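You operate a simulated robot arm through the tools that you are given. There is no shell and no other tool. Be economical: measure what you need, move in short steps, check, and stop when the job is done.

Carry out the task below with a simulated robot arm. There is one attempt and no reset: what you move stays moved.

## Task
Clear the amber lamp and run the green net into the grey bin.
Fine: lever off first, then open the lid; over the roller, by the lever; lever off at the end, lid left open.

The check looks at the end state, three seconds after you hand in, the way a careful person would. Anything else that was tipped, shoved, dropped, spilled or broken makes it a failure. A push-on lid holds only when it is set on centred and level and pressed home; a screw cap is set on level and turned clockwise until tight.

## Robot
A 7-joint arm with a two-finger parallel gripper on a trunk, on a base that drives. Base frame: it is fixed to the floor where the robot stands at the start and does not move with it; the origin is under the middle of the robot, x ahead of it, y to its left, z up. Units: mm, rad, N and s.
With the tool pointing down near the work surface it reaches from about 100 to 720 mm from the robot's upright axis, wherever it stands. Its first joint turns from -2.897 to 2.897 rad. Places, roughly: bin lid [800, 300, 800]; green net, white net [1000, -500, 750]; roller lever [500, 0, 600]. Payload 1.57 kg.
The TCP is the grasp point between the finger pads, 30 mm short of the fingertips. In the tool frame z runs along the fingers and y along their closing line. The gripper opens to 110 mm. The fingers are 24 mm wide and 12 mm thick; the gripper's body (48 by 112 mm) begins 78 mm behind the TCP.
Orientation is told as [roll, pitch, yaw] about the base's x, y, z axes, in that order, counted from this pose: with the fingers straight down and closing along the base's y, the tool's x points along the base's -x, its y along +y and its z along -z.

## Interface
- The arm moves only by the tool step_arm. Its argument "plan" is a list of rows, each a list of 3 entries, a list of its own where there are three numbers: the turn, a rotation vector about the tool's x, y, z in rad, then the shift along the tool's x, y, z in mm, then the closure, from 0 (fully open) to 1 (shut). In form: [[[wx, wy, wz], [x, y, z], claw], ...]. A call has 1 to 20 rows; each row shifts and turns the commanded pose from where the row before left it, along the tool's axes as they then stand. Each row takes 0.2 s and may step no farther than 50 mm and 0.15 rad from the row before; otherwise, or with a gripper value out of range, the whole call is refused. A pose out of reach is approached as far as the arm can. The call stops where the force on the tool passes 40 N (or 10 N more than at its start, if that is more) or the arm is blocked; 0.2 s more then pass. The fingers move at their own pace (about 45 mm/s each) and stop on an object; they squeeze with about 28 N. The grip force told is the motor's: it shows also when the fingers shut on nothing. Time passes only in rows, and 0.2 s behind the last, so rows that do not move let the fingers close. The reply holds the time, the measured pose of the TCP, the force on the tool along the base axes, the opening and the grip force, in the units named above and with some noise, with the torque about the TCP (base axes, N m) and any sound that the robot's microphone picked up.
- Cameras (640 x 400 px; columns grow to the right, rows downward): "scene" is now at [33.7, 156.3, 1558.6]; the picture's right is [-0.07, -1.00, 0.00], its down [-0.70, 0.05, -0.71] and it looks along [0.71, -0.05, -0.70] (base axes); focal length 243 px, centre (320, 200). "wrist" rides on the gripper at [70, 16, -141] in the tool frame; the picture's right is [-0.23, 0.97, 0.00], its down [-0.86, -0.20, -0.48] and it looks along [-0.47, -0.11, 0.88] (tool axes); focal length 222 px, centre (320, 200). There is no depth. A picture from a camera that has moved, and an enlarged one, comes with that camera's place and axes in the base frame and with its lens. The place of the scene camera against the robot may be out by one fixed shift of up to 25 mm in any direction.
- capture(camera): a new picture of that camera. No time passes.
- raise_lower(by): slides the trunk up (or, below 0, down) by that many mm; the arm and the scene camera ride with it, the base frame stays. It gives what a move gives, with no picture.
- steer(legs): drives the robot by 1 to 6 legs, each [ahead, turn to the left] in mm and rad, along the robot's own axes; the way and the turn of a leg run together, so that a leg with both is an arc; at most 1500 mm and 3.142 rad a leg. The arm and the cameras ride along, it lands a little off, and it stops where it bumps. It gives what a move gives.
- head_to(pan, tilt): turns the head with the scene camera to pan (to the left, within 2.705 rad either way) and tilt (down, from -0.506 to 1.204), counted from straight ahead of the robot. It gives what a move gives.
- close_up(camera, box): a new picture of the part [left, top, right, bottom] of that camera's present view, enlarged. No time passes.
- sign_off(): hands the job in; it is judged then, once.

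Work in short steps. Places have to be worked out from the pictures, the camera data and where the tool is seen: move nearer, look again, correct. Check each grasp and each placing, and mend what went wrong. You have 120 turns and 78 pictures in all, those below and enlarged ones among them. Open the gripper and draw the arm clear of the work before you hand the job in, unless the task says otherwise; then end with one line.

The tools are called after "Call:" as name(argument=value, ...) on one line, values as JSON. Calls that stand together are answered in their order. step_arm: Moves the arm, as the interface text tells. Its arguments: {"type":"object","properties":{"plan":{"type":"array","items":{"type":"array"}}},"required":["plan"]} The other tools are called the same way: raise_lower (by) slides the trunk up or down; steer (legs) drives the base; head_to (pan, tilt) turns the head that bears the scene camera; capture (camera) takes a picture; close_up (camera, box) takes an enlarged picture of a part of a camera's view; sign_off () hands the job in.

At the start:

```text
t: 0.0
eef_pos: [485.9, 96.8, 999.8]
ee_rot: [0.0, 0.0, 0.0]
wrist_force: [0.2, 1.0, 0.0]
torque: [-0.01, 0.0, 0.02]
grip_width: 110.0
finger_force: 0.0
trunk travel left (down, up): [-500.0, 90.0]
robot x, y, heading: [-0.4, -1.5, -0.0]
head pan, tilt: [-0.072, 0.78]
```

scene: 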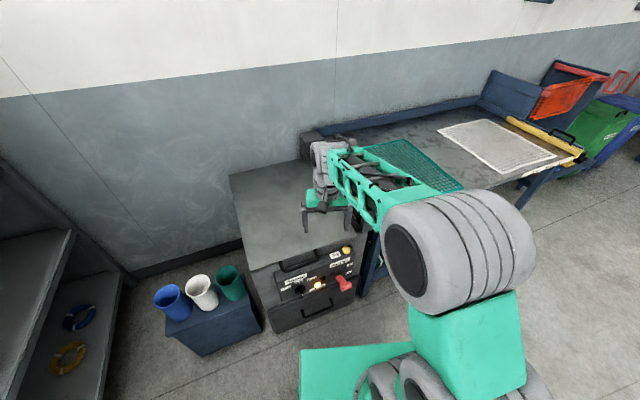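
wrist: 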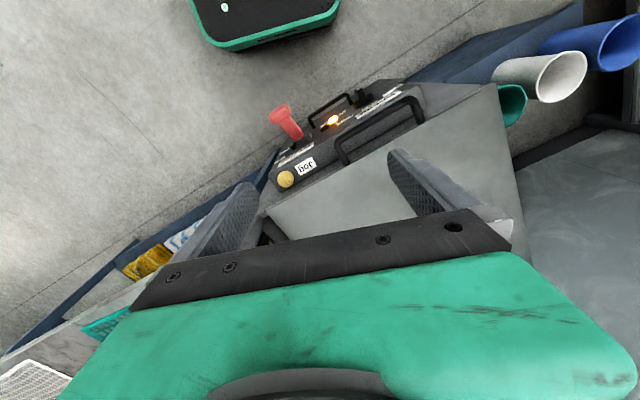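

The pictures show a cabinet with a panel carrying an amber lamp, a red lever and knobs, and a table with two nets. I'll enlarge the panel and the table.

Call:
close_up(camera="scene", box=[220, 220, 380, 340])

Call:
close_up(camera="wrist", box=[240, 70, 440, 200])

Call:
close_up(camera="scene", box=[300, 60, 640, 220])

```text
3.33 times, centred on (300, 280) of scene
camera zoom: at [33.7, 156.3, 1558.6], right [-0.07, -1.0, 0.0], down [-0.7, 0.05, -0.71], along [0.71, -0.05, -0.7], focal length 811 px, centre (387, -67)
```

zoom: 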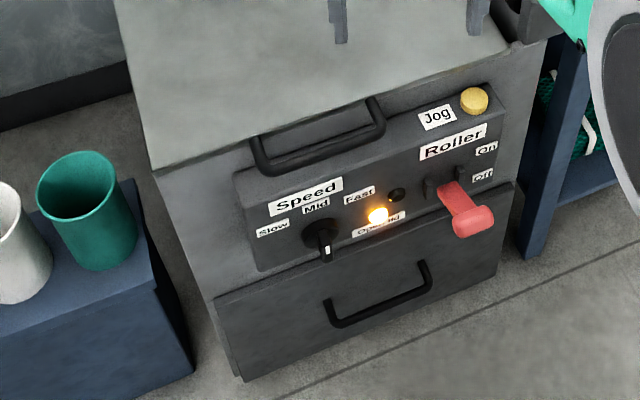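

```text
3.08 times, centred on (340, 135) of wrist
camera zoom: at [415.8, 113.0, 1140.8], right [0.23, 0.97, 0.0], down [0.86, -0.2, 0.48], along [0.47, -0.11, -0.88], focal length 684 px, centre (258, 400)
```

zoom: 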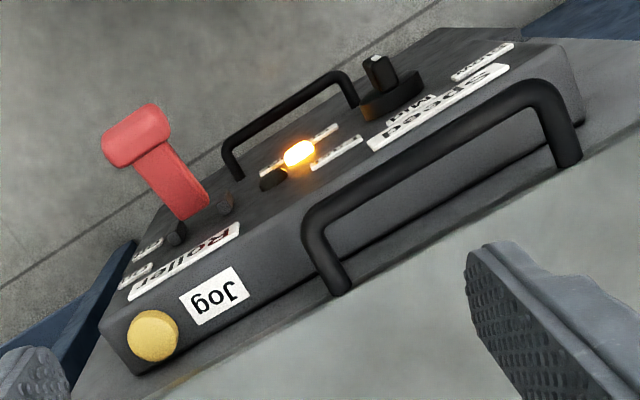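

```text
1.88 times, centred on (470, 140) of scene
camera zoom: at [33.7, 156.3, 1558.6], right [-0.07, -1.0, 0.0], down [-0.7, 0.05, -0.71], along [0.71, -0.05, -0.7], focal length 458 px, centre (38, 313)
```

zoom: 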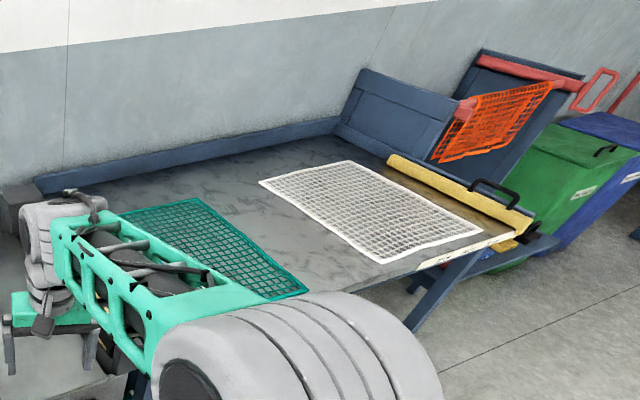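

The panel reads Speed, Roller On/Off (red lever), Jog, and a lit amber "Open lid" lamp. I'll swing the arm to the left so the table-to-bin junction comes into view.

Call:
step_arm(plan=[[[0, 0, 0], [10, 45, -10], 0], [[0, 0, 0], [10, 45, -10], 0], [[0, 0, 0], [10, 45, -10], 0], [[0, 0, 0], [10, 45, -10], 0], [[0, 0, 0], [10, 45, -10], 0], [[0, 0, 0], [10, 45, -10], 0]])

Call:
capture(camera="scene")

Call:
close_up(camera="scene", box=[280, 100, 480, 225])

```text
t: 1.4
eef_pos: [425.9, 369.4, 1059.7]
ee_rot: [-0.002, 0.001, 0.0]
wrist_force: [0.3, -0.2, 0.5]
torque: [-0.04, -0.01, -0.03]
grip_width: 110.1
finger_force: 0.0
trunk travel left (down, up): [-500.0, 90.0]
robot x, y, heading: [-3.8, -2.5, -0.004]
head pan, tilt: [-0.072, 0.78]
```

```text
72 pictures are left
camera scene: at [33.7, 156.9, 1558.5], right [-0.07, -1.0, 0.0], down [-0.7, 0.05, -0.71], along [0.71, -0.05, -0.7], focal length 243 px, centre (320, 200)
```

scene: 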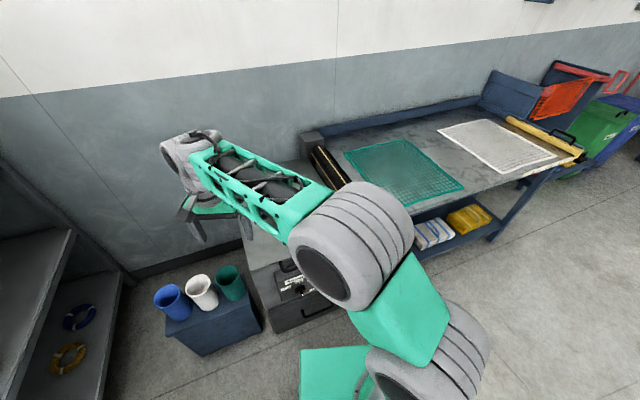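

```text
3.20 times, centred on (380, 162) of scene
camera zoom: at [33.7, 156.9, 1558.5], right [-0.07, -1.0, 0.0], down [-0.7, 0.05, -0.71], along [0.71, -0.05, -0.7], focal length 779 px, centre (128, 320)
```

zoom: 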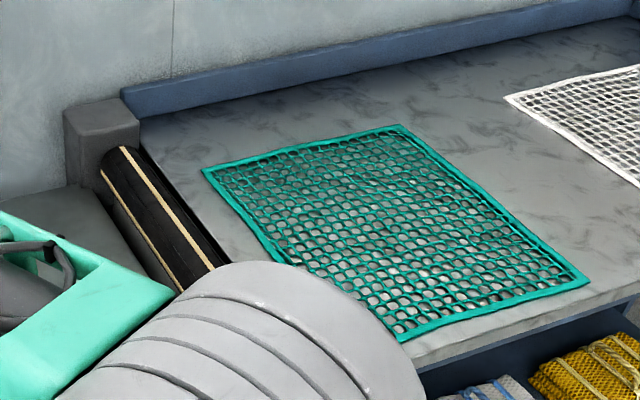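

The roller sits at the table end next to the bin and the green net lies roughly 150 mm from it. I'll bring the wrist camera close above the panel to read the lever position.

Call:
step_arm(plan=[[[0, 0, 0], [10, -45, 15], 0], [[0, 0, 0], [10, -45, 15], 0], [[0, 0, 0], [10, -45, 15], 0], [[0, 0, 0], [10, -45, 15], 0], [[0, 0, 0], [10, -45, 15], 0], [[0, 0, 0], [10, -45, 15], 0], [[0, 0, 0], [0, -45, 15], 0], [[0, 0, 0], [0, 0, 45], 0], [[0, 0, 0], [0, 0, 45], 0], [[0, 0, 0], [0, 0, 0], 0]])

Call:
capture(camera="wrist")

Call:
close_up(camera="scene", box=[240, 230, 380, 330])

```text
t: 3.6
eef_pos: [366.5, 52.3, 863.8]
ee_rot: [0.001, 0.001, 0.0]
wrist_force: [-0.2, -0.2, 0.3]
torque: [0.02, 0.02, 0.0]
grip_width: 109.9
finger_force: 0.1
trunk travel left (down, up): [-500.0, 90.0]
robot x, y, heading: [-2.1, 3.2, 0.005]
head pan, tilt: [-0.072, 0.78]
```

```text
70 pictures are left
camera wrist: at [295.0, 68.7, 1004.7], right [0.23, 0.97, 0.0], down [0.86, -0.2, 0.48], along [0.47, -0.11, -0.88], focal length 222 px, centre (320, 200)
```

wrist: 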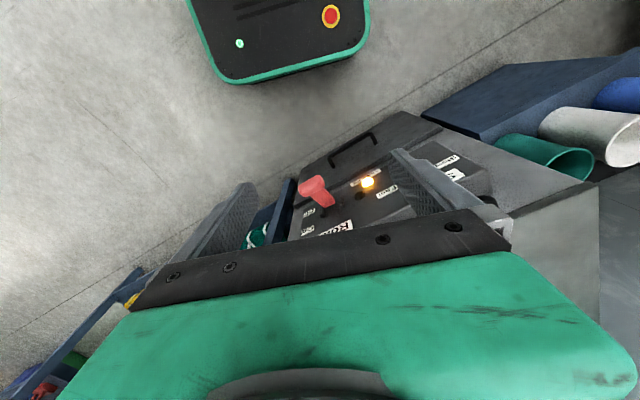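

```text
4.00 times, centred on (310, 280) of scene
camera zoom: at [33.8, 156.2, 1558.6], right [-0.07, -1.0, 0.0], down [-0.7, 0.05, -0.71], along [0.71, -0.05, -0.7], focal length 974 px, centre (360, -120)
```

zoom: 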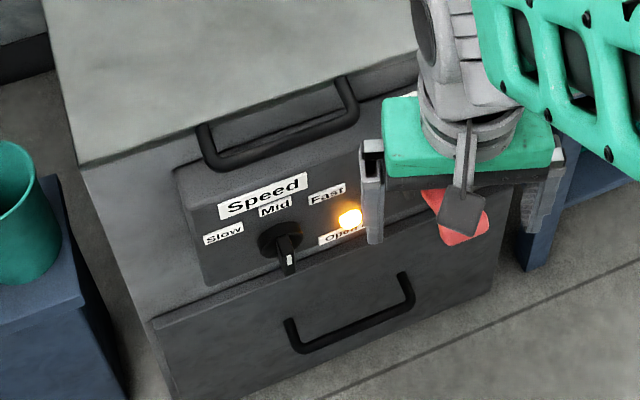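

The finger and hand hide part of the panel. I'll zoom in on the lever in this wrist view.

Call:
close_up(camera="wrist", box=[270, 110, 430, 240])

```text
3.08 times, centred on (350, 175) of wrist
camera zoom: at [295.0, 68.7, 1004.7], right [0.23, 0.97, 0.0], down [0.86, -0.2, 0.48], along [0.47, -0.11, -0.88], focal length 684 px, centre (228, 277)
```

zoom: 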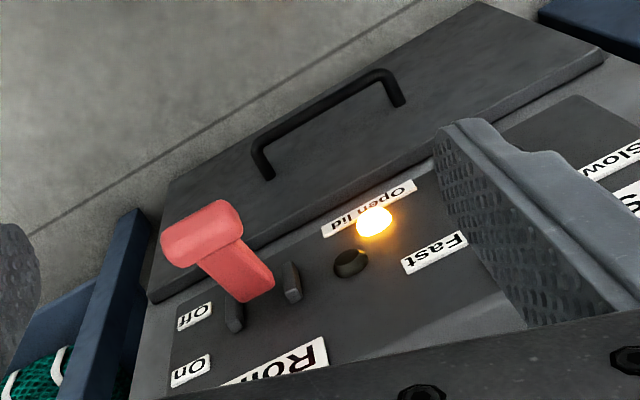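

Triangulating two wrist views puts the T-bar near (461, 15, 632) and the pivot near (526, 36, 606), so the lever stands up at On. I'll close the fingers, move above the bar, and look before pushing it down.

Call:
step_arm(plan=[[[0, 0, 0], [-31, -12, 30], 1], [[0, 0, 0], [-31, -12, 30], 1], [[0, 0, 0], [-30, -13, 30], 1], [[0, 0, 0], [0, 0, 35], 1], [[0, 0, 0], [0, 0, 35], 1], [[0, 0, 0], [0, 0, 0], 1], [[0, 0, 0], [0, 0, 0], 1]])

Call:
capture(camera="wrist")

Call:
close_up(camera="scene", box=[240, 230, 400, 330])

```text
t: 5.2
eef_pos: [457.3, 14.8, 705.0]
ee_rot: [-0.001, 0.0, 0.001]
wrist_force: [0.3, -0.2, 0.4]
torque: [0.04, 0.01, -0.03]
grip_width: 0.0
finger_force: 17.5
trunk travel left (down, up): [-500.0, 90.0]
robot x, y, heading: [0.8, -2.5, 0.004]
head pan, tilt: [-0.072, 0.78]
```

```text
67 pictures are left
camera wrist: at [387.2, 31.8, 845.7], right [0.23, 0.97, 0.0], down [0.85, -0.2, 0.48], along [0.47, -0.11, -0.88], focal length 222 px, centre (320, 200)
```

wrist: 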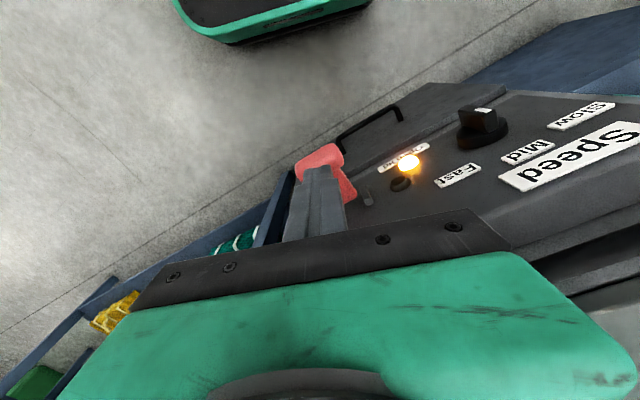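

```text
4.00 times, centred on (320, 280) of scene
camera zoom: at [33.5, 156.2, 1558.6], right [-0.07, -1.0, 0.0], down [-0.7, 0.05, -0.71], along [0.71, -0.05, -0.7], focal length 974 px, centre (320, -120)
```

zoom: 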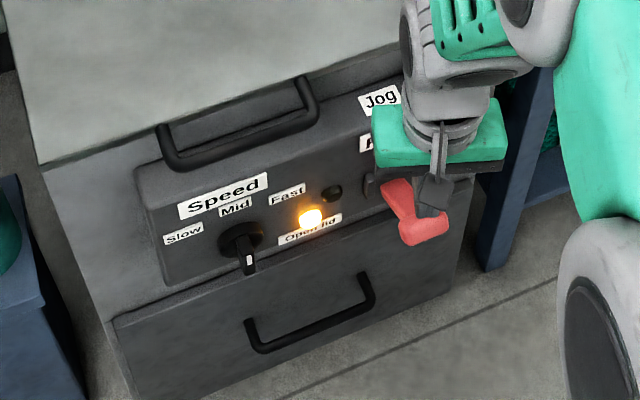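

The fingertips line up right over the T-bar. I push down in small steps.

Call:
step_arm(plan=[[[0, 0, 0], [0, 0, 15], 1], [[0, 0, 0], [0, 0, 10], 1], [[0, 0, 0], [0, 0, 8], 1], [[0, 0, 0], [0, 0, 8], 1], [[0, 0, 0], [0, 0, 8], 1], [[0, 0, 0], [0, 0, 8], 1], [[0, 0, 0], [0, 0, 8], 1], [[0, 0, 0], [0, 0, 8], 1], [[0, 0, 0], [0, 0, 6], 1]])

Call:
capture(camera="wrist")

```text
t: 7.2
eef_pos: [458.7, 15.2, 625.7]
ee_rot: [0.001, 0.001, 0.001]
wrist_force: [0.5, -0.3, -1.0]
torque: [-0.02, 0.01, -0.01]
grip_width: 0.1
finger_force: 21.4
trunk travel left (down, up): [-500.0, 90.0]
robot x, y, heading: [-0.8, -1.7, -0.003]
head pan, tilt: [-0.072, 0.78]
```

```text
65 pictures are left
camera wrist: at [388.3, 31.3, 766.3], right [0.23, 0.97, 0.0], down [0.86, -0.2, 0.48], along [0.47, -0.11, -0.88], focal length 222 px, centre (320, 200)
```

wrist: 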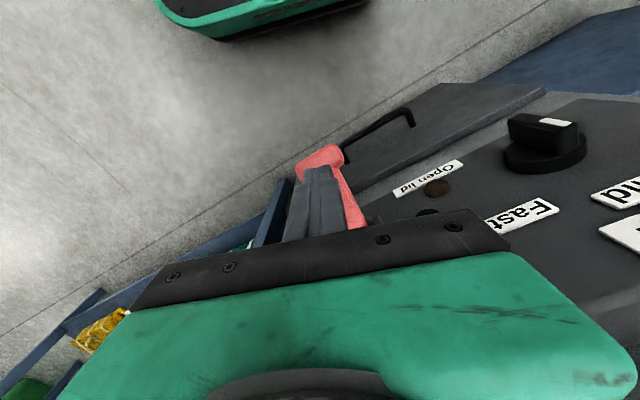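

The lamp has gone dark with the lever down. Next I lift clear, turn the tool so its fingers close vertically, and tilt it toward the lid handle.

Call:
step_arm(plan=[[[0, 0, 0], [5, 0, -45], 1], [[0, 0, 0], [10, 0, -45], 1], [[0, 0, 0], [10, 0, -45], 0.6], [[0, 0, 0], [20, 30, -40], 0.5], [[0, 0, 0], [20, 40, -40], 0.5], [[0, 0, 0.138], [0, 40, 0], 0.5], [[0, 0, 0.138], [0, 0, 0], 0.5], [[0, 0, 0.138], [0, 0, 0], 0.5], [[0, 0, 0.138], [0, 0, 0], 0.5], [[0, 0, 0.138], [0, 0, 0], 0.5], [[0, 0, 0.138], [0, 0, 0], 0.5], [[0, 0, 0.138], [0, 0, 0], 0.5], [[0, 0, 0.138], [0, 0, 0], 0.5], [[0, 0, 0.137], [0, 0, 0], 0.5]])

Call:
capture(camera="wrist")

Call:
capture(camera="scene")

```text
refused: row 4 steps farther than a row can; nothing moved
```

```text
64 pictures are left
camera wrist: at [388.3, 31.3, 766.3], right [0.23, 0.97, 0.0], down [0.86, -0.2, 0.48], along [0.47, -0.11, -0.88], focal length 222 px, centre (320, 200)
```

wrist: 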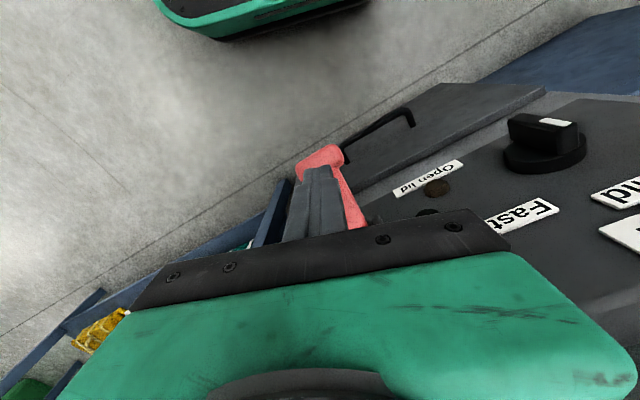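

```text
63 pictures are left
camera scene: at [33.8, 156.2, 1558.6], right [-0.07, -1.0, 0.0], down [-0.7, 0.05, -0.71], along [0.71, -0.05, -0.7], focal length 243 px, centre (320, 200)
```

scene: 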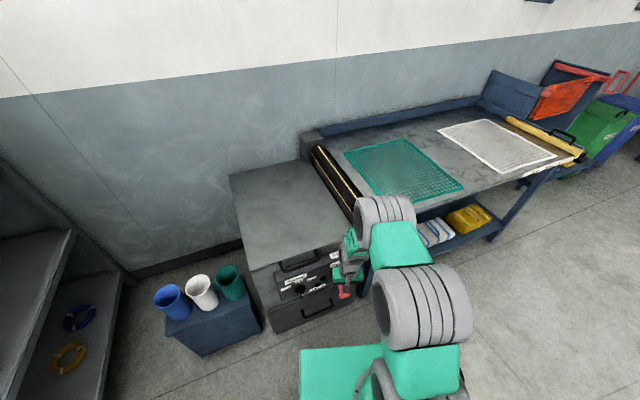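

The lamp is out and nothing moved, since one row was too long. I resend it with shorter rows.

Call:
step_arm(plan=[[[0, 0, 0], [5, 0, -45], 1], [[0, 0, 0], [10, 0, -45], 1], [[0, 0, 0], [10, 0, -45], 0.6], [[0, 0, 0], [15, 25, -35], 0.5], [[0, 0, 0], [15, 25, -35], 0.5], [[0, 0, 0], [15, 40, -10], 0.5], [[0, 0, 0.138], [0, 20, 0], 0.5], [[0, 0, 0.138], [0, 0, 0], 0.5], [[0, 0, 0.138], [0, 0, 0], 0.5], [[0, 0, 0.138], [0, 0, 0], 0.5], [[0, 0, 0.138], [0, 0, 0], 0.5], [[0, 0, 0.138], [0, 0, 0], 0.5], [[0, 0, 0.138], [0, 0, 0], 0.5], [[0, 0, 0.138], [0, 0, 0], 0.5], [[0, 0, 0.137], [0, 0, 0], 0.5]])

Call:
capture(camera="wrist")

Call:
close_up(camera="scene", box=[220, 140, 420, 340])

```text
t: 10.4
eef_pos: [388.3, 123.5, 841.7]
ee_rot: [0.001, 0.0, -1.243]
wrist_force: [0.2, 0.5, -0.6]
torque: [-0.02, 0.0, 0.0]
grip_width: 55.1
finger_force: 0.0
trunk travel left (down, up): [-500.0, 90.0]
robot x, y, heading: [-0.5, 0.0, 0.001]
head pan, tilt: [-0.072, 0.78]
```

```text
62 pictures are left
camera wrist: at [380.6, 196.0, 982.0], right [1.0, 0.1, 0.0], down [0.09, -0.87, 0.48], along [0.05, -0.48, -0.88], focal length 222 px, centre (320, 200)
```

wrist: 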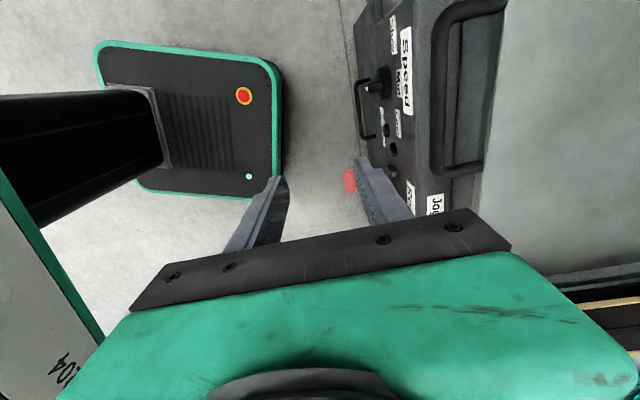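

```text
2.00 times, centred on (320, 240) of scene
camera zoom: at [33.6, 156.3, 1558.6], right [-0.07, -1.0, 0.0], down [-0.7, 0.05, -0.71], along [0.71, -0.05, -0.7], focal length 487 px, centre (320, 120)
```

zoom: 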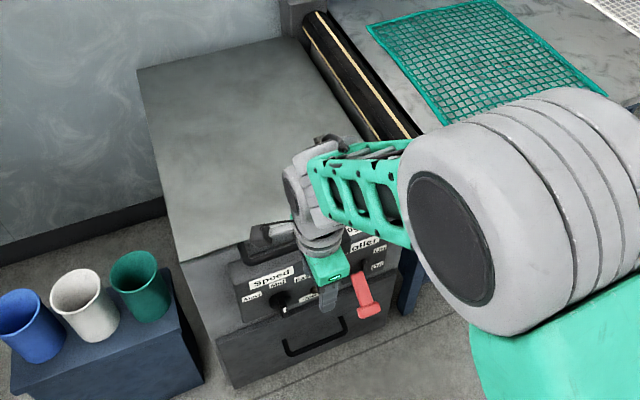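

From this view the handle bar is centred near (508, 190, 728), running along y with the lid's ~18° yaw. I pitch the tool forward so it points at the bar from the front.

Call:
step_arm(plan=[[[-0.14, 0, 0], [0, 0, 0], 0.5], [[-0.14, 0, 0], [0, 0, 0], 0.5], [[-0.14, 0, 0], [0, 0, 0], 0.5], [[-0.14, 0, 0], [0, 0, 0], 0.5], [[-0.14, 0, 0], [0, 0, 0], 0.5], [[-0.14, 0, 0], [0, 0, 0], 0.5], [[-0.14, 0, 0], [0, 0, 0], 0.5], [[-0.14, 0, 0], [0, 0, 0], 0.5], [[0, 0, 0], [0, 0, 0], 0.5]])

Call:
capture(camera="wrist")

```text
t: 12.6
eef_pos: [407.7, 134.5, 867.9]
ee_rot: [1.184, 0.007, -1.248]
wrist_force: [-0.3, 0.7, -0.2]
torque: [-0.02, 0.02, -0.04]
grip_width: 54.9
finger_force: 0.1
trunk travel left (down, up): [-500.0, 90.0]
robot x, y, heading: [2.5, 1.9, -0.001]
head pan, tilt: [-0.072, 0.78]
stopped in row 9: the arm was blocked; the commanded pose is now the measured one
```

```text
60 pictures are left
camera wrist: at [265.4, 161.3, 936.3], right [0.42, -0.1, 0.9], down [-0.22, -0.98, -0.01], along [0.88, -0.19, -0.44], focal length 222 px, centre (320, 200)
```

wrist: 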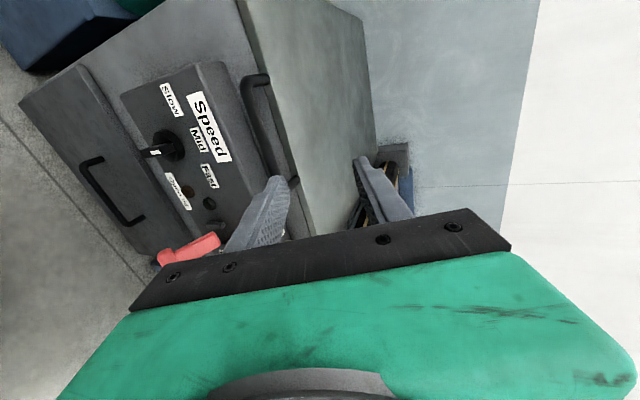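

The arm is pitched about 68° and the bar lies ahead of and below the tool. I open wider and move to about 90 mm short of the bar, then look again.

Call:
step_arm(plan=[[[0, 0, 0], [10, -25, 17], 0.3], [[0, 0, 0], [10, -25, 17], 0.3], [[0, 0, 0], [9, -25, 17], 0.3], [[0, 0, 0], [0, 0, 0], 0.3]])

Call:
capture(camera="wrist")

Call:
close_up(camera="scene", box=[230, 190, 390, 310])

```text
t: 13.4
eef_pos: [458.5, 194.1, 882.0]
ee_rot: [1.352, 0.007, -1.276]
wrist_force: [-0.3, -0.6, 0.0]
torque: [0.01, 0.02, 0.01]
grip_width: 76.9
finger_force: 0.0
trunk travel left (down, up): [-500.0, 90.0]
robot x, y, heading: [2.1, -0.6, 0.004]
head pan, tilt: [-0.072, 0.78]
stopped in row 4: the arm was blocked; the commanded pose is now the measured one
```

```text
59 pictures are left
camera wrist: at [306.4, 221.7, 928.0], right [0.27, -0.16, 0.95], down [-0.24, -0.97, -0.1], along [0.93, -0.2, -0.3], focal length 222 px, centre (320, 200)
```

wrist: 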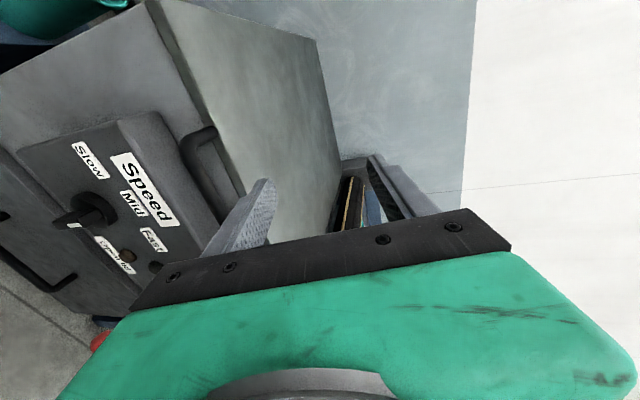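

```text
3.33 times, centred on (310, 250) of scene
camera zoom: at [33.1, 155.3, 1558.7], right [-0.07, -1.0, 0.0], down [-0.7, 0.05, -0.71], along [0.71, -0.05, -0.7], focal length 811 px, centre (353, 33)
```

zoom: 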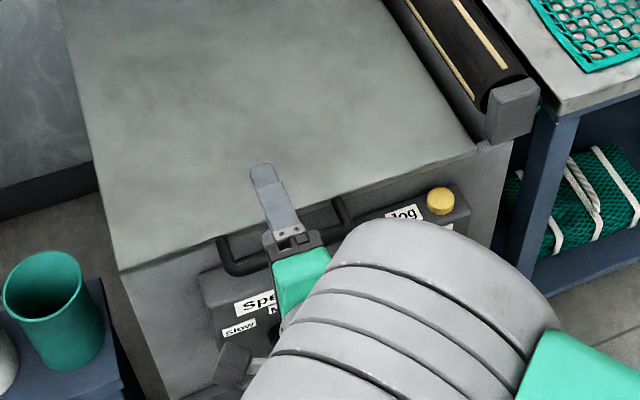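

The arm can't fold lower at this tilt, so the trunk should do the lowering. New triangulation puts the bar near (495, 190, 765). I'll back the base 90 mm, then drop the trunk.

Call:
steer(legs=[[-90, 0]])

Call:
raise_lower(by=-112)

Call:
capture(camera="wrist")

Call:
close_up(camera="scene", box=[240, 150, 400, 270])

```text
t: 14.5
eef_pos: [366.9, 196.6, 881.2]
ee_rot: [1.353, 0.008, -1.271]
wrist_force: [0.2, -0.2, 0.0]
torque: [-0.01, -0.03, -0.01]
grip_width: 77.2
finger_force: 0.0
trunk travel left (down, up): [-500.0, 90.0]
robot x, y, heading: [-86.2, -0.2, 0.0]
head pan, tilt: [-0.072, 0.78]
```

```text
t: 16.0
eef_pos: [367.4, 197.8, 768.7]
ee_rot: [1.354, 0.009, -1.272]
wrist_force: [0.1, 0.0, -0.3]
torque: [0.0, 0.02, 0.05]
grip_width: 77.0
finger_force: 0.0
trunk travel left (down, up): [-388.0, 202.0]
robot x, y, heading: [-84.8, 4.6, 0.001]
head pan, tilt: [-0.072, 0.78]
```

```text
57 pictures are left
camera wrist: at [216.5, 224.3, 816.3], right [0.27, -0.16, 0.95], down [-0.24, -0.97, -0.1], along [0.93, -0.2, -0.3], focal length 222 px, centre (320, 200)
```

wrist: 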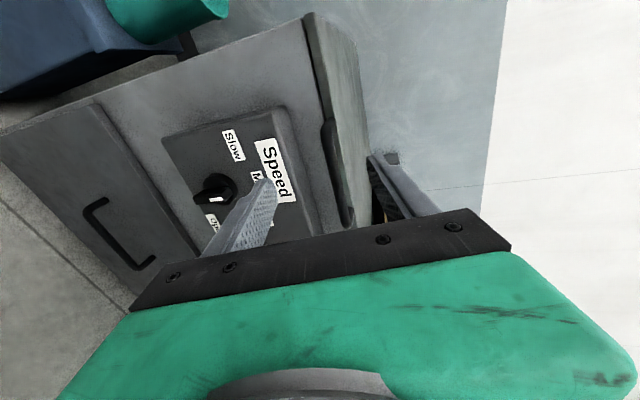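

```text
3.33 times, centred on (320, 210) of scene
camera zoom: at [-56.8, 156.2, 1446.6], right [-0.07, -1.0, 0.0], down [-0.7, 0.05, -0.71], along [0.71, -0.05, -0.7], focal length 811 px, centre (320, 167)
```

zoom: 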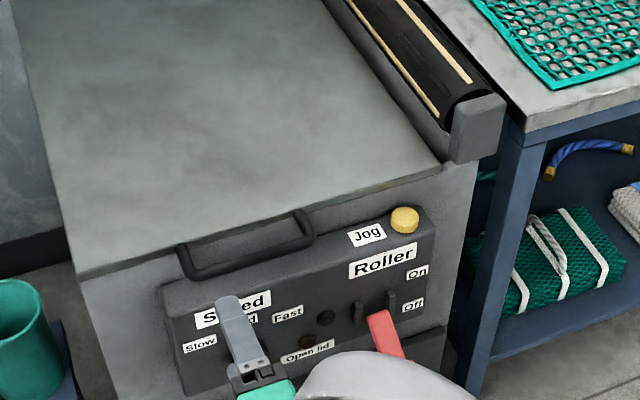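

The bar measures near (492, 193, 758), with the panel top about 65 mm below it. I narrow the opening to about 50 mm and approach most of the way.

Call:
step_arm(plan=[[[0, 0, 0], [-12, 5, 20], 0.55], [[0, 0, 0], [-12, 5, 20], 0.55], [[0, 0, 0], [-12, 5, 20], 0.55], [[0, 0, 0], [0, 0, 10], 0.55], [[0, 0, 0], [0, 0, 0], 0.55]])

Call:
capture(camera="wrist")

Call:
close_up(camera="scene", box=[240, 170, 360, 260])

```text
t: 17.2
eef_pos: [445.5, 182.9, 767.3]
ee_rot: [1.353, 0.007, -1.272]
wrist_force: [0.1, -0.8, -0.3]
torque: [-0.03, 0.02, 0.01]
grip_width: 49.6
finger_force: 0.1
trunk travel left (down, up): [-388.0, 202.0]
robot x, y, heading: [-90.4, 1.0, 0.003]
head pan, tilt: [-0.072, 0.78]
```

```text
55 pictures are left
camera wrist: at [295.1, 210.3, 815.0], right [0.27, -0.16, 0.95], down [-0.24, -0.97, -0.1], along [0.93, -0.2, -0.3], focal length 222 px, centre (320, 200)
```

wrist: 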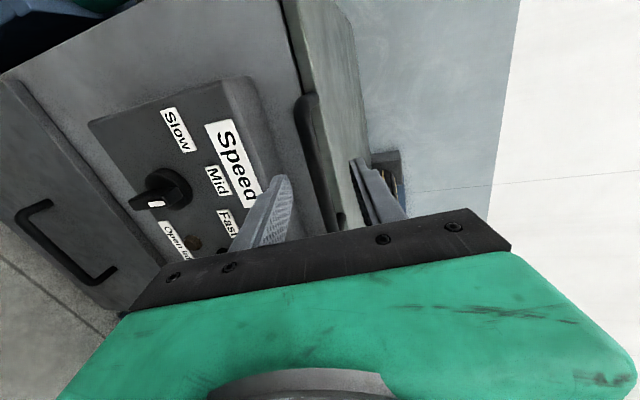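

```text
4.44 times, centred on (300, 215) of scene
camera zoom: at [-56.7, 156.2, 1446.6], right [-0.07, -1.0, 0.0], down [-0.7, 0.05, -0.71], along [0.71, -0.05, -0.7], focal length 1082 px, centre (409, 133)
```

zoom: 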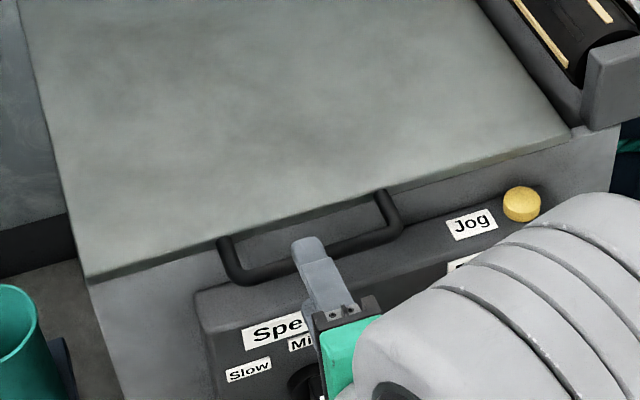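

The bar lies between the two fingers. I go in the last 44 mm and close on it.

Call:
step_arm(plan=[[[0, 0, 0], [0, 0, 15], 0.55], [[0, 0, 0], [0, 0, 15], 0.55], [[0, 0, 0], [0, 0, 12], 0.55], [[0, 0, 0], [0, 0, 0], 0.7], [[0, 0, 0], [0, 0, 0], 0.9], [[0, 0, 0], [0, 0, 0], 1], [[0, 0, 0], [0, 0, 0], 1]])

Call:
capture(camera="wrist")

```text
t: 18.8
eef_pos: [484.0, 196.3, 758.2]
ee_rot: [1.352, 0.008, -1.273]
wrist_force: [-2.1, -2.4, -2.6]
torque: [-0.6, -0.09, 0.36]
grip_width: 14.0
finger_force: 27.9
trunk travel left (down, up): [-388.0, 202.0]
robot x, y, heading: [-89.3, 0.3, 0.001]
head pan, tilt: [-0.072, 0.78]
```

```text
53 pictures are left
camera wrist: at [334.2, 222.9, 805.3], right [0.27, -0.16, 0.95], down [-0.24, -0.97, -0.1], along [0.93, -0.2, -0.3], focal length 222 px, centre (320, 200)
```

wrist: 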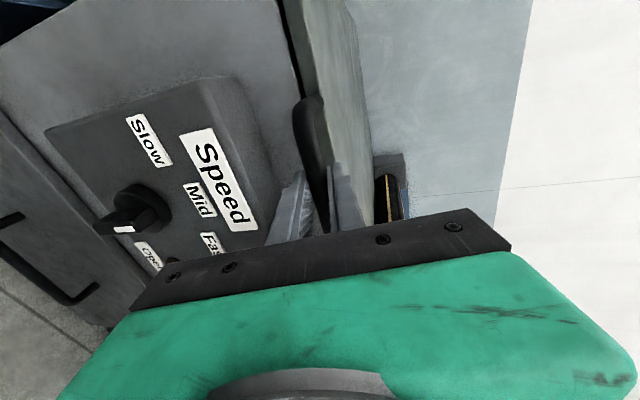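

The grip reads 14 mm wide, so the bar is held. I start the arc gently and check the force; I estimate the hinge about 660 mm behind the bar.

Call:
step_arm(plan=[[[0, 0, 0], [0, 16.2, -3.3], 1], [[0, 0, 0], [0, 16.3, -3], 1], [[0, 0, 0], [0, 16.4, -2.6], 1], [[0, 0, 0], [0, 16.4, -2.2], 1], [[0, 0, 0], [0, 0, 0], 1]])

Call:
capture(camera="scene")

```text
t: 20.0
eef_pos: [487.3, 195.4, 826.7]
ee_rot: [1.354, 0.01, -1.272]
wrist_force: [-2.1, 2.3, -0.7]
torque: [-0.65, -0.23, 0.36]
grip_width: 13.5
finger_force: 30.3
trunk travel left (down, up): [-388.0, 202.0]
robot x, y, heading: [-94.1, -0.4, -0.001]
head pan, tilt: [-0.072, 0.78]
```

```text
52 pictures are left
camera scene: at [-56.9, 156.6, 1446.6], right [-0.07, -1.0, 0.0], down [-0.7, 0.05, -0.71], along [0.71, -0.05, -0.7], focal length 243 px, centre (320, 200)
```

scene: 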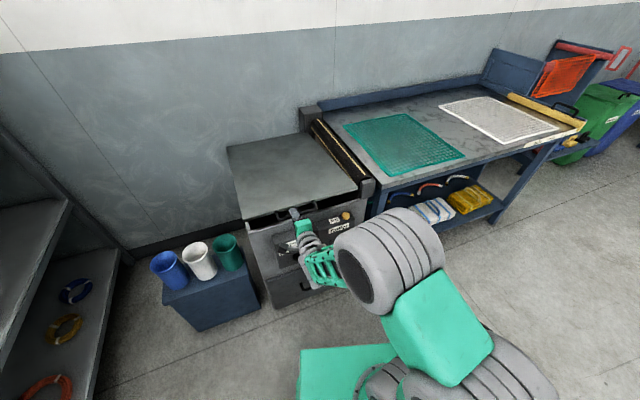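

The lid rises with almost no force. I continue along the arc, turning the tool with the lid.

Call:
step_arm(plan=[[[0, 0, 0], [0, 32.9, -3], 1], [[0, 0, 0], [0, 33, -1.4], 1], [[0.05, 0, 0], [0, 33, 0.5], 1], [[0.05, 0, 0], [0, 33, 0.5], 1], [[0.05, 0, 0], [0, 33, 0.5], 1], [[0.05, 0, 0], [0, 33, 0.5], 1], [[0.05, 0, 0], [0, 33, 0.5], 1], [[0, 0, 0], [0, 0, 0], 1]])

Call:
capture(camera="scene")

```text
t: 21.8
eef_pos: [547.3, 215.2, 1047.5]
ee_rot: [1.103, 0.008, -1.269]
wrist_force: [-11.5, 15.4, 3.2]
torque: [-0.54, -0.19, 0.5]
grip_width: 14.4
finger_force: 30.4
trunk travel left (down, up): [-388.0, 202.0]
robot x, y, heading: [-88.8, 0.4, 0.001]
head pan, tilt: [-0.072, 0.78]
```

```text
51 pictures are left
camera scene: at [-58.8, 158.3, 1446.4], right [-0.07, -1.0, 0.0], down [-0.7, 0.05, -0.71], along [0.71, -0.05, -0.7], focal length 243 px, centre (320, 200)
```

scene: 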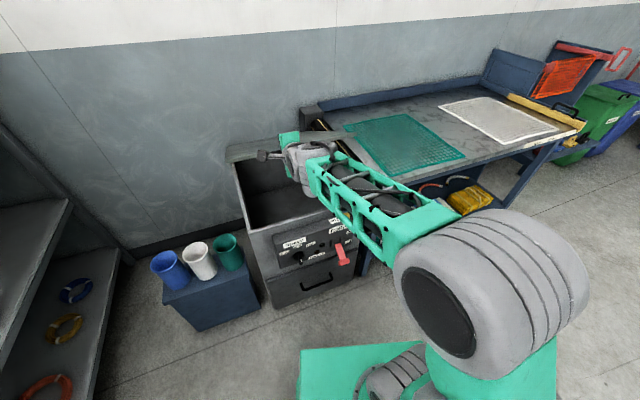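

The lid opens freely, with a small sideways load that I correct by shifting slightly left. I continue to roughly 50°.

Call:
step_arm(plan=[[[0.05, 0, 0], [3, 33, 0.5], 1], [[0.05, 0, 0], [3, 33, 0.5], 1], [[0.05, 0, 0], [3, 33, 0.5], 1], [[0.05, 0, 0], [2, 33, 0.5], 1], [[0.05, 0, 0], [2, 33, 0.5], 1], [[0.05, 0, 0], [2, 33, 0.5], 1], [[0, 0, 0], [0, 0, 0], 1]])

```text
t: 23.4
eef_pos: [653.1, 260.6, 1209.8]
ee_rot: [0.804, 0.009, -1.269]
wrist_force: [4.0, -10.3, 0.3]
torque: [-0.09, -0.02, 1.02]
grip_width: 13.9
finger_force: 30.6
trunk travel left (down, up): [-388.0, 202.0]
robot x, y, heading: [-88.4, -4.5, 0.003]
head pan, tilt: [-0.072, 0.78]
```

Position fits the 660 mm arc at about 43°. I keep going without sideways shift.

Call:
step_arm(plan=[[[0.05, 0, 0], [-1, 33, 0.5], 1], [[0.05, 0, 0], [-1, 33, 0.5], 1], [[0.05, 0, 0], [0, 33, 0.5], 1], [[0.05, 0, 0], [0, 33, 0.5], 1], [[0, 0, 0], [0, 0, 0], 1]])

Call:
capture(camera="scene")

```text
t: 24.6
eef_pos: [609.4, 269.7, 1190.0]
ee_rot: [0.653, 0.011, -1.271]
wrist_force: [11.1, -10.9, -6.4]
torque: [-0.47, -0.27, 0.6]
grip_width: 14.0
finger_force: 30.8
out of reach, approached as far as the arm can: row 1, 2, 3, 4
trunk travel left (down, up): [-388.0, 202.0]
robot x, y, heading: [-94.3, 0.8, 0.002]
head pan, tilt: [-0.072, 0.78]
```

```text
50 pictures are left
camera scene: at [-54.5, 154.8, 1446.7], right [-0.07, -1.0, 0.0], down [-0.7, 0.05, -0.71], along [0.71, -0.05, -0.7], focal length 243 px, centre (320, 200)
```

scene: 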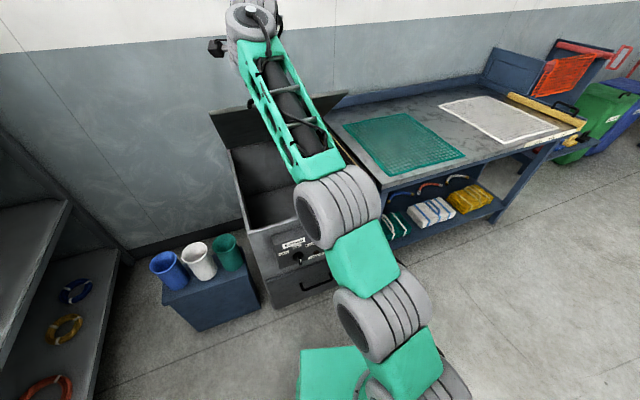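

The arm ran out of reach at about 40–43°. I undo the last rows to a comfortable pose, then loosen the grip a little to learn whether the lid holds itself.

Call:
step_arm(plan=[[[-0.05, 0, 0], [0, -33, 0], 1], [[-0.05, 0, 0], [0, -33, 0], 1], [[-0.05, 0, 0], [0, -33, 0], 1], [[-0.05, 0, 0], [0, -33, 0], 1], [[-0.05, 0, 0], [0, -33, 0], 1], [[0, 0, 0], [0, 0, 0], 1], [[0, 0, 0], [0, 0, 0], 0.75], [[0, 0, 0], [0, 0, 0], 0.75], [[0, 0, 0], [0, 0, 0], 0.75]])

Call:
close_up(camera="scene", box=[190, 0, 390, 240])

Call:
capture(camera="wrist")

```text
t: 26.6
eef_pos: [500.8, 236.8, 1084.7]
ee_rot: [0.905, 0.007, -1.272]
wrist_force: [-0.2, 0.3, -0.2]
torque: [0.0, 0.02, -0.02]
grip_width: 27.8
finger_force: 0.0
out of reach, approached as far as the arm can: row 1
trunk travel left (down, up): [-388.0, 202.0]
robot x, y, heading: [-89.4, -1.1, 0.005]
head pan, tilt: [-0.072, 0.78]
```

```text
1.67 times, centred on (290, 120) of scene
camera zoom: at [-56.7, 156.1, 1446.6], right [-0.07, -1.0, 0.0], down [-0.7, 0.05, -0.71], along [0.71, -0.05, -0.7], focal length 406 px, centre (370, 333)
```

zoom: 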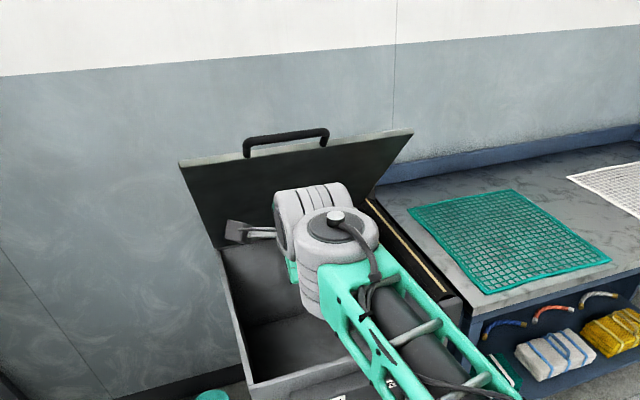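

```text
48 pictures are left
camera wrist: at [383.2, 273.6, 1185.3], right [0.64, -0.05, 0.76], down [-0.22, -0.97, 0.13], along [0.73, -0.26, -0.63], focal length 222 px, centre (320, 200)
```

wrist: 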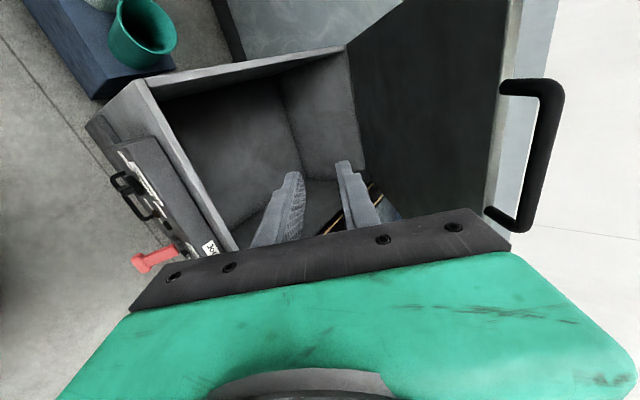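

The gripper had slid off the bar, and the lid holds by itself at about 42°. I want it much further open, so I'll close and lower the hand, level the tool, and drive closer to push from underneath.

Call:
step_arm(plan=[[[0, 0, 0], [0, -40, 20], 1], [[0, 0, 0], [0, -40, 30], 1], [[-0.13, 0, 0], [0, -20, 0], 1], [[-0.13, 0, 0], [0, 0, 0], 1], [[-0.13, 0, 0], [0, 0, 0], 1], [[-0.13, 0, 0], [0, 0, 0], 1], [[-0.13, 0, 0], [0, 0, 0], 1], [[0, 0, 0], [0, 0, 0], 1]])

Call:
steer(legs=[[165, 0]])

Call:
capture(camera="wrist")

Call:
capture(camera="scene")

```text
t: 28.4
eef_pos: [480.3, 231.8, 975.9]
ee_rot: [1.556, 0.008, -1.271]
wrist_force: [-0.2, 1.4, 0.4]
torque: [-0.01, 0.0, 0.0]
grip_width: 0.0
finger_force: 21.5
trunk travel left (down, up): [-388.0, 202.0]
robot x, y, heading: [-90.3, -2.8, 0.006]
head pan, tilt: [-0.072, 0.78]
```

```text
t: 29.8
eef_pos: [642.6, 234.4, 976.6]
ee_rot: [1.553, 0.008, -1.271]
wrist_force: [-0.3, 0.1, -0.5]
torque: [-0.02, -0.03, 0.0]
grip_width: 0.2
finger_force: 21.1
trunk travel left (down, up): [-388.0, 202.0]
robot x, y, heading: [67.4, -1.5, 0.005]
head pan, tilt: [-0.072, 0.78]
```

```text
47 pictures are left
camera wrist: at [485.7, 258.8, 995.5], right [0.09, -0.22, 0.97], down [-0.21, -0.96, -0.2], along [0.97, -0.19, -0.13], focal length 222 px, centre (320, 200)
```

wrist: 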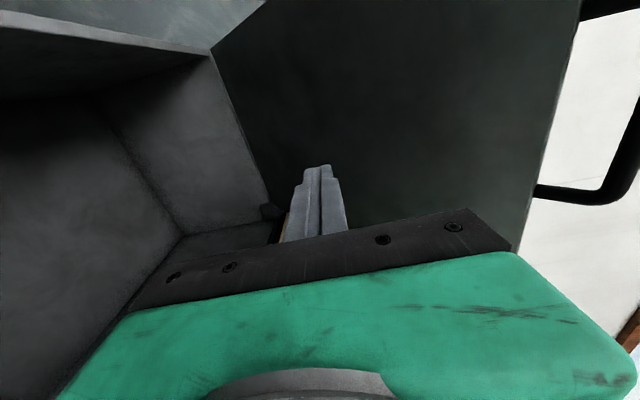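

```text
46 pictures are left
camera scene: at [105.6, 156.5, 1446.6], right [-0.07, -1.0, 0.0], down [-0.7, 0.05, -0.71], along [0.71, -0.05, -0.7], focal length 243 px, centre (320, 200)
```

scene: 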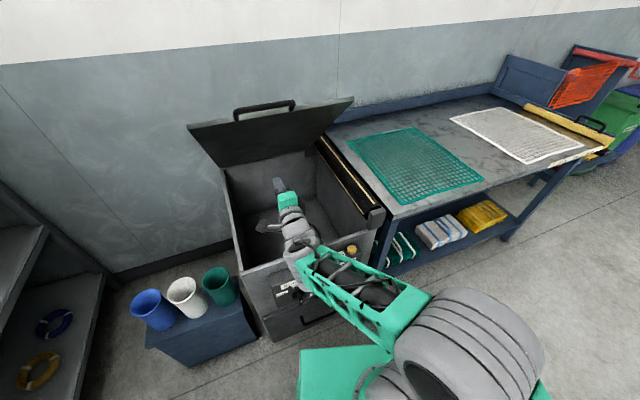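

The hand is under the lid, clear of everything. I raise the trunk, then push the underside up and back along the arc with the closed fingertips.

Call:
raise_lower(by=110)

Call:
step_arm(plan=[[[0, 0, 0], [0, 0, 30], 1], [[0, 0, 0], [0, 0, 30], 1], [[0, 0, 0], [0, 23.8, 21.3], 1], [[0, 0, 0], [0, 22.5, 22.7], 1], [[0, 0, 0], [0, 21.1, 24], 1], [[0, 0, 0], [0, 19.6, 25.3], 1], [[0, 0, 0], [0, 18.1, 26.4], 1]])

Call:
capture(camera="scene")

```text
t: 31.2
eef_pos: [642.3, 233.9, 1086.4]
ee_rot: [1.552, 0.01, -1.271]
wrist_force: [0.0, 0.1, -0.1]
torque: [-0.02, 0.0, -0.01]
grip_width: 0.4
finger_force: 21.4
trunk travel left (down, up): [-498.0, 92.0]
robot x, y, heading: [73.3, 1.3, 0.001]
head pan, tilt: [-0.072, 0.78]
```

```text
t: 32.8
eef_pos: [816.3, 286.0, 1189.3]
ee_rot: [1.552, 0.006, -1.271]
wrist_force: [-0.6, 0.0, 0.6]
torque: [0.0, 0.0, -0.01]
grip_width: 0.3
finger_force: 21.4
trunk travel left (down, up): [-498.0, 92.0]
robot x, y, heading: [72.5, 4.0, 0.003]
head pan, tilt: [-0.072, 0.78]
```

```text
45 pictures are left
camera scene: at [106.0, 156.7, 1556.5], right [-0.07, -1.0, 0.0], down [-0.7, 0.05, -0.71], along [0.71, -0.05, -0.7], focal length 243 px, centre (320, 200)
```

scene: 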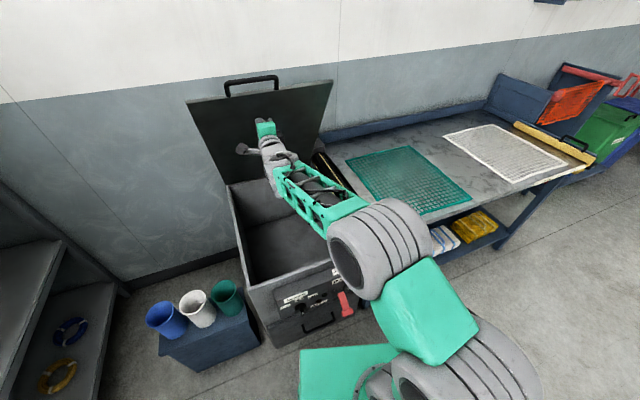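

The lid follows at about 56°. I continue the push.

Call:
step_arm(plan=[[[0, 0, 0], [0, 16.5, 27.4], 1], [[0, 0, 0], [0, 14.8, 28.4], 1], [[0, 0, 0], [0, 13.1, 29.2], 1], [[0, 0, 0], [0, 11.3, 29.9], 1], [[0, 0, 0], [0, 9.5, 30.6], 1], [[0, 0, 0], [0, 5, 30], 1]])

Call:
capture(camera="scene")

```text
t: 34.2
eef_pos: [976.4, 336.2, 1255.5]
ee_rot: [1.554, 0.009, -1.271]
wrist_force: [-0.7, -0.5, 0.3]
torque: [-0.03, 0.09, 0.04]
grip_width: 0.0
finger_force: 21.3
out of reach, approached as far as the arm can: row 6
trunk travel left (down, up): [-498.0, 92.0]
robot x, y, heading: [77.6, 1.4, 0.003]
head pan, tilt: [-0.072, 0.78]
```

```text
44 pictures are left
camera scene: at [106.8, 157.2, 1556.5], right [-0.07, -1.0, 0.0], down [-0.7, 0.05, -0.71], along [0.71, -0.05, -0.7], focal length 243 px, centre (320, 200)
```

scene: 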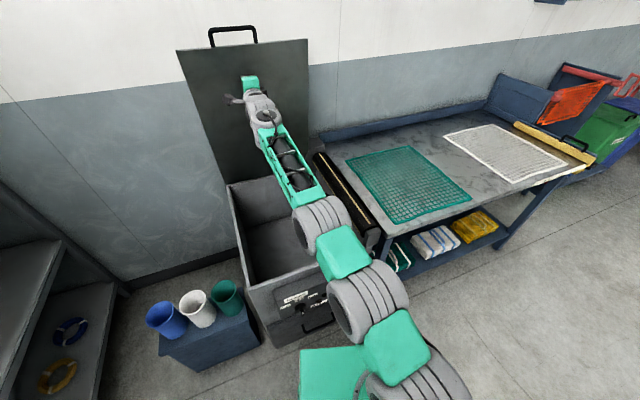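

The lid stands at about 76° and holds. I retract and turn the tool downward again, with the gripper open, ready to move to the net.

Call:
step_arm(plan=[[[0, 0, 0], [0, 0, -40], 1], [[0, 0, 0], [0, 0, -45], 1], [[0, 0, 0], [0, 0, -45], 1], [[0, 0, 0], [0, 0, -45], 1], [[0, 0, 0], [0, 0, -45], 1], [[0, 0, 0], [-10, 0, -45], 1], [[0.14, 0, 0], [-10, 0, -40], 1], [[0.14, 0, 0], [-10, 0, -20], 1], [[0.14, 0, 0], [-10, 0, 0], 1], [[0.14, 0, 0], [-10, 0, 0], 1], [[0.14, 0, 0], [-10, 0, 0], 1], [[0.14, 0, 0], [-10, 0, 0], 1], [[0.14, 0, 0], [-10, 0, 0], 1], [[0.14, 0, 0], [-10, 0, 0], 1], [[0.14, 0, 0], [0, 0, 0], 1], [[0.14, 0, 0], [0, 0, 0], 1], [[0.14, 0, 0], [0, 0, 0], 0.5], [[0, 0, 0], [0, 0, 0], 0.5]])

Call:
steer(legs=[[-200, 0]])

Call:
capture(camera="scene")

```text
t: 38.0
eef_pos: [670.0, 134.6, 1241.3]
ee_rot: [0.013, 0.01, -1.269]
wrist_force: [0.2, -0.4, -1.1]
torque: [0.01, 0.03, -0.02]
grip_width: 49.8
finger_force: 0.1
out of reach, approached as far as the arm can: row 15, 17
trunk travel left (down, up): [-498.0, 92.0]
robot x, y, heading: [66.3, 1.6, 0.007]
head pan, tilt: [-0.072, 0.78]
```

```text
t: 39.6
eef_pos: [465.8, 132.9, 1242.0]
ee_rot: [0.016, 0.009, -1.275]
wrist_force: [0.3, 0.5, 0.3]
torque: [-0.03, 0.02, 0.0]
grip_width: 55.0
finger_force: 0.1
trunk travel left (down, up): [-498.0, 92.0]
robot x, y, heading: [-134.8, 1.1, 0.003]
head pan, tilt: [-0.072, 0.78]
```

```text
43 pictures are left
camera scene: at [-97.0, 156.6, 1556.6], right [-0.07, -1.0, 0.0], down [-0.7, 0.05, -0.71], along [0.71, -0.05, -0.7], focal length 243 px, centre (320, 200)
```

scene: 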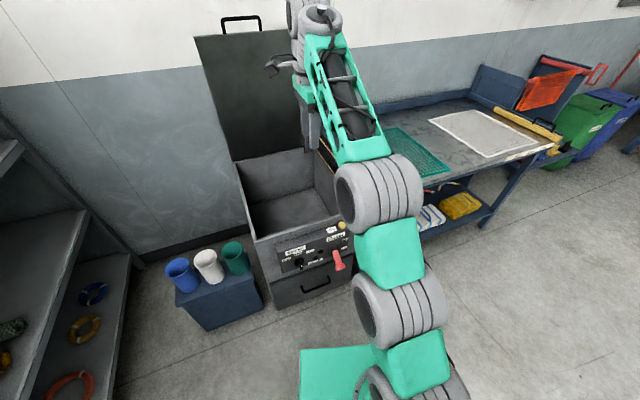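

The lid stays up. Now I drive around to face the table square-on, stopping short of it to look.

Call:
steer(legs=[[0, -0.953], [595, 0], [0, 1.283], [80, 0]])

Call:
head_to(pan=0.1, tilt=0.78)

Call:
capture(camera="scene")

Call:
capture(camera="wrist")

```text
t: 49.3
eef_pos: [811.9, -163.2, 1242.7]
ee_rot: [0.014, 0.008, -0.97]
wrist_force: [0.3, 0.3, -1.3]
torque: [0.0, 0.0, -0.02]
grip_width: 54.9
finger_force: 0.1
trunk travel left (down, up): [-498.0, 92.0]
robot x, y, heading: [281.3, -468.1, 0.301]
head pan, tilt: [-0.072, 0.78]
```

```text
t: 50.0
eef_pos: [810.4, -163.2, 1241.7]
ee_rot: [0.014, 0.009, -0.97]
wrist_force: [0.3, -0.5, -0.1]
torque: [0.04, 0.0, 0.03]
grip_width: 55.0
finger_force: 0.0
trunk travel left (down, up): [-498.0, 92.0]
robot x, y, heading: [278.1, -471.2, 0.302]
head pan, tilt: [0.099, 0.78]
```

```text
42 pictures are left
camera scene: at [264.8, -299.7, 1556.6], right [0.39, -0.92, 0.0], down [-0.65, -0.27, -0.71], along [0.65, 0.28, -0.7], focal length 243 px, centre (320, 200)
```

scene: 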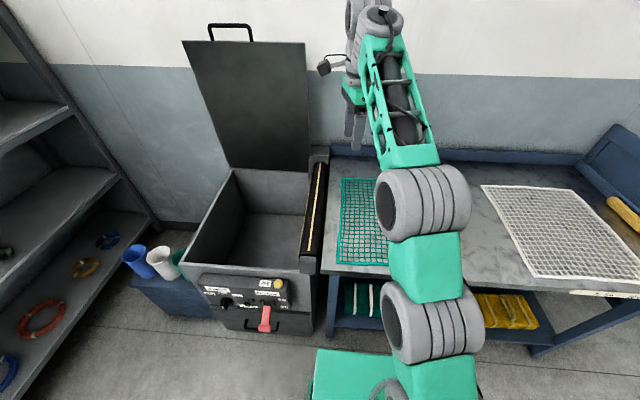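

```text
41 pictures are left
camera wrist: at [782.9, -98.5, 1384.1], right [0.93, 0.36, 0.01], down [0.32, -0.83, 0.47], along [0.18, -0.43, -0.88], focal length 222 px, centre (320, 200)
```

wrist: 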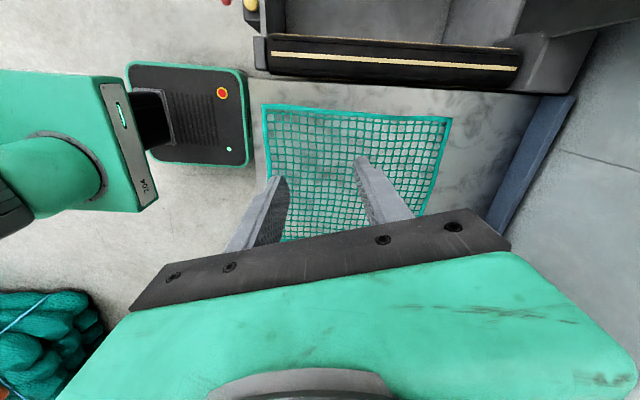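

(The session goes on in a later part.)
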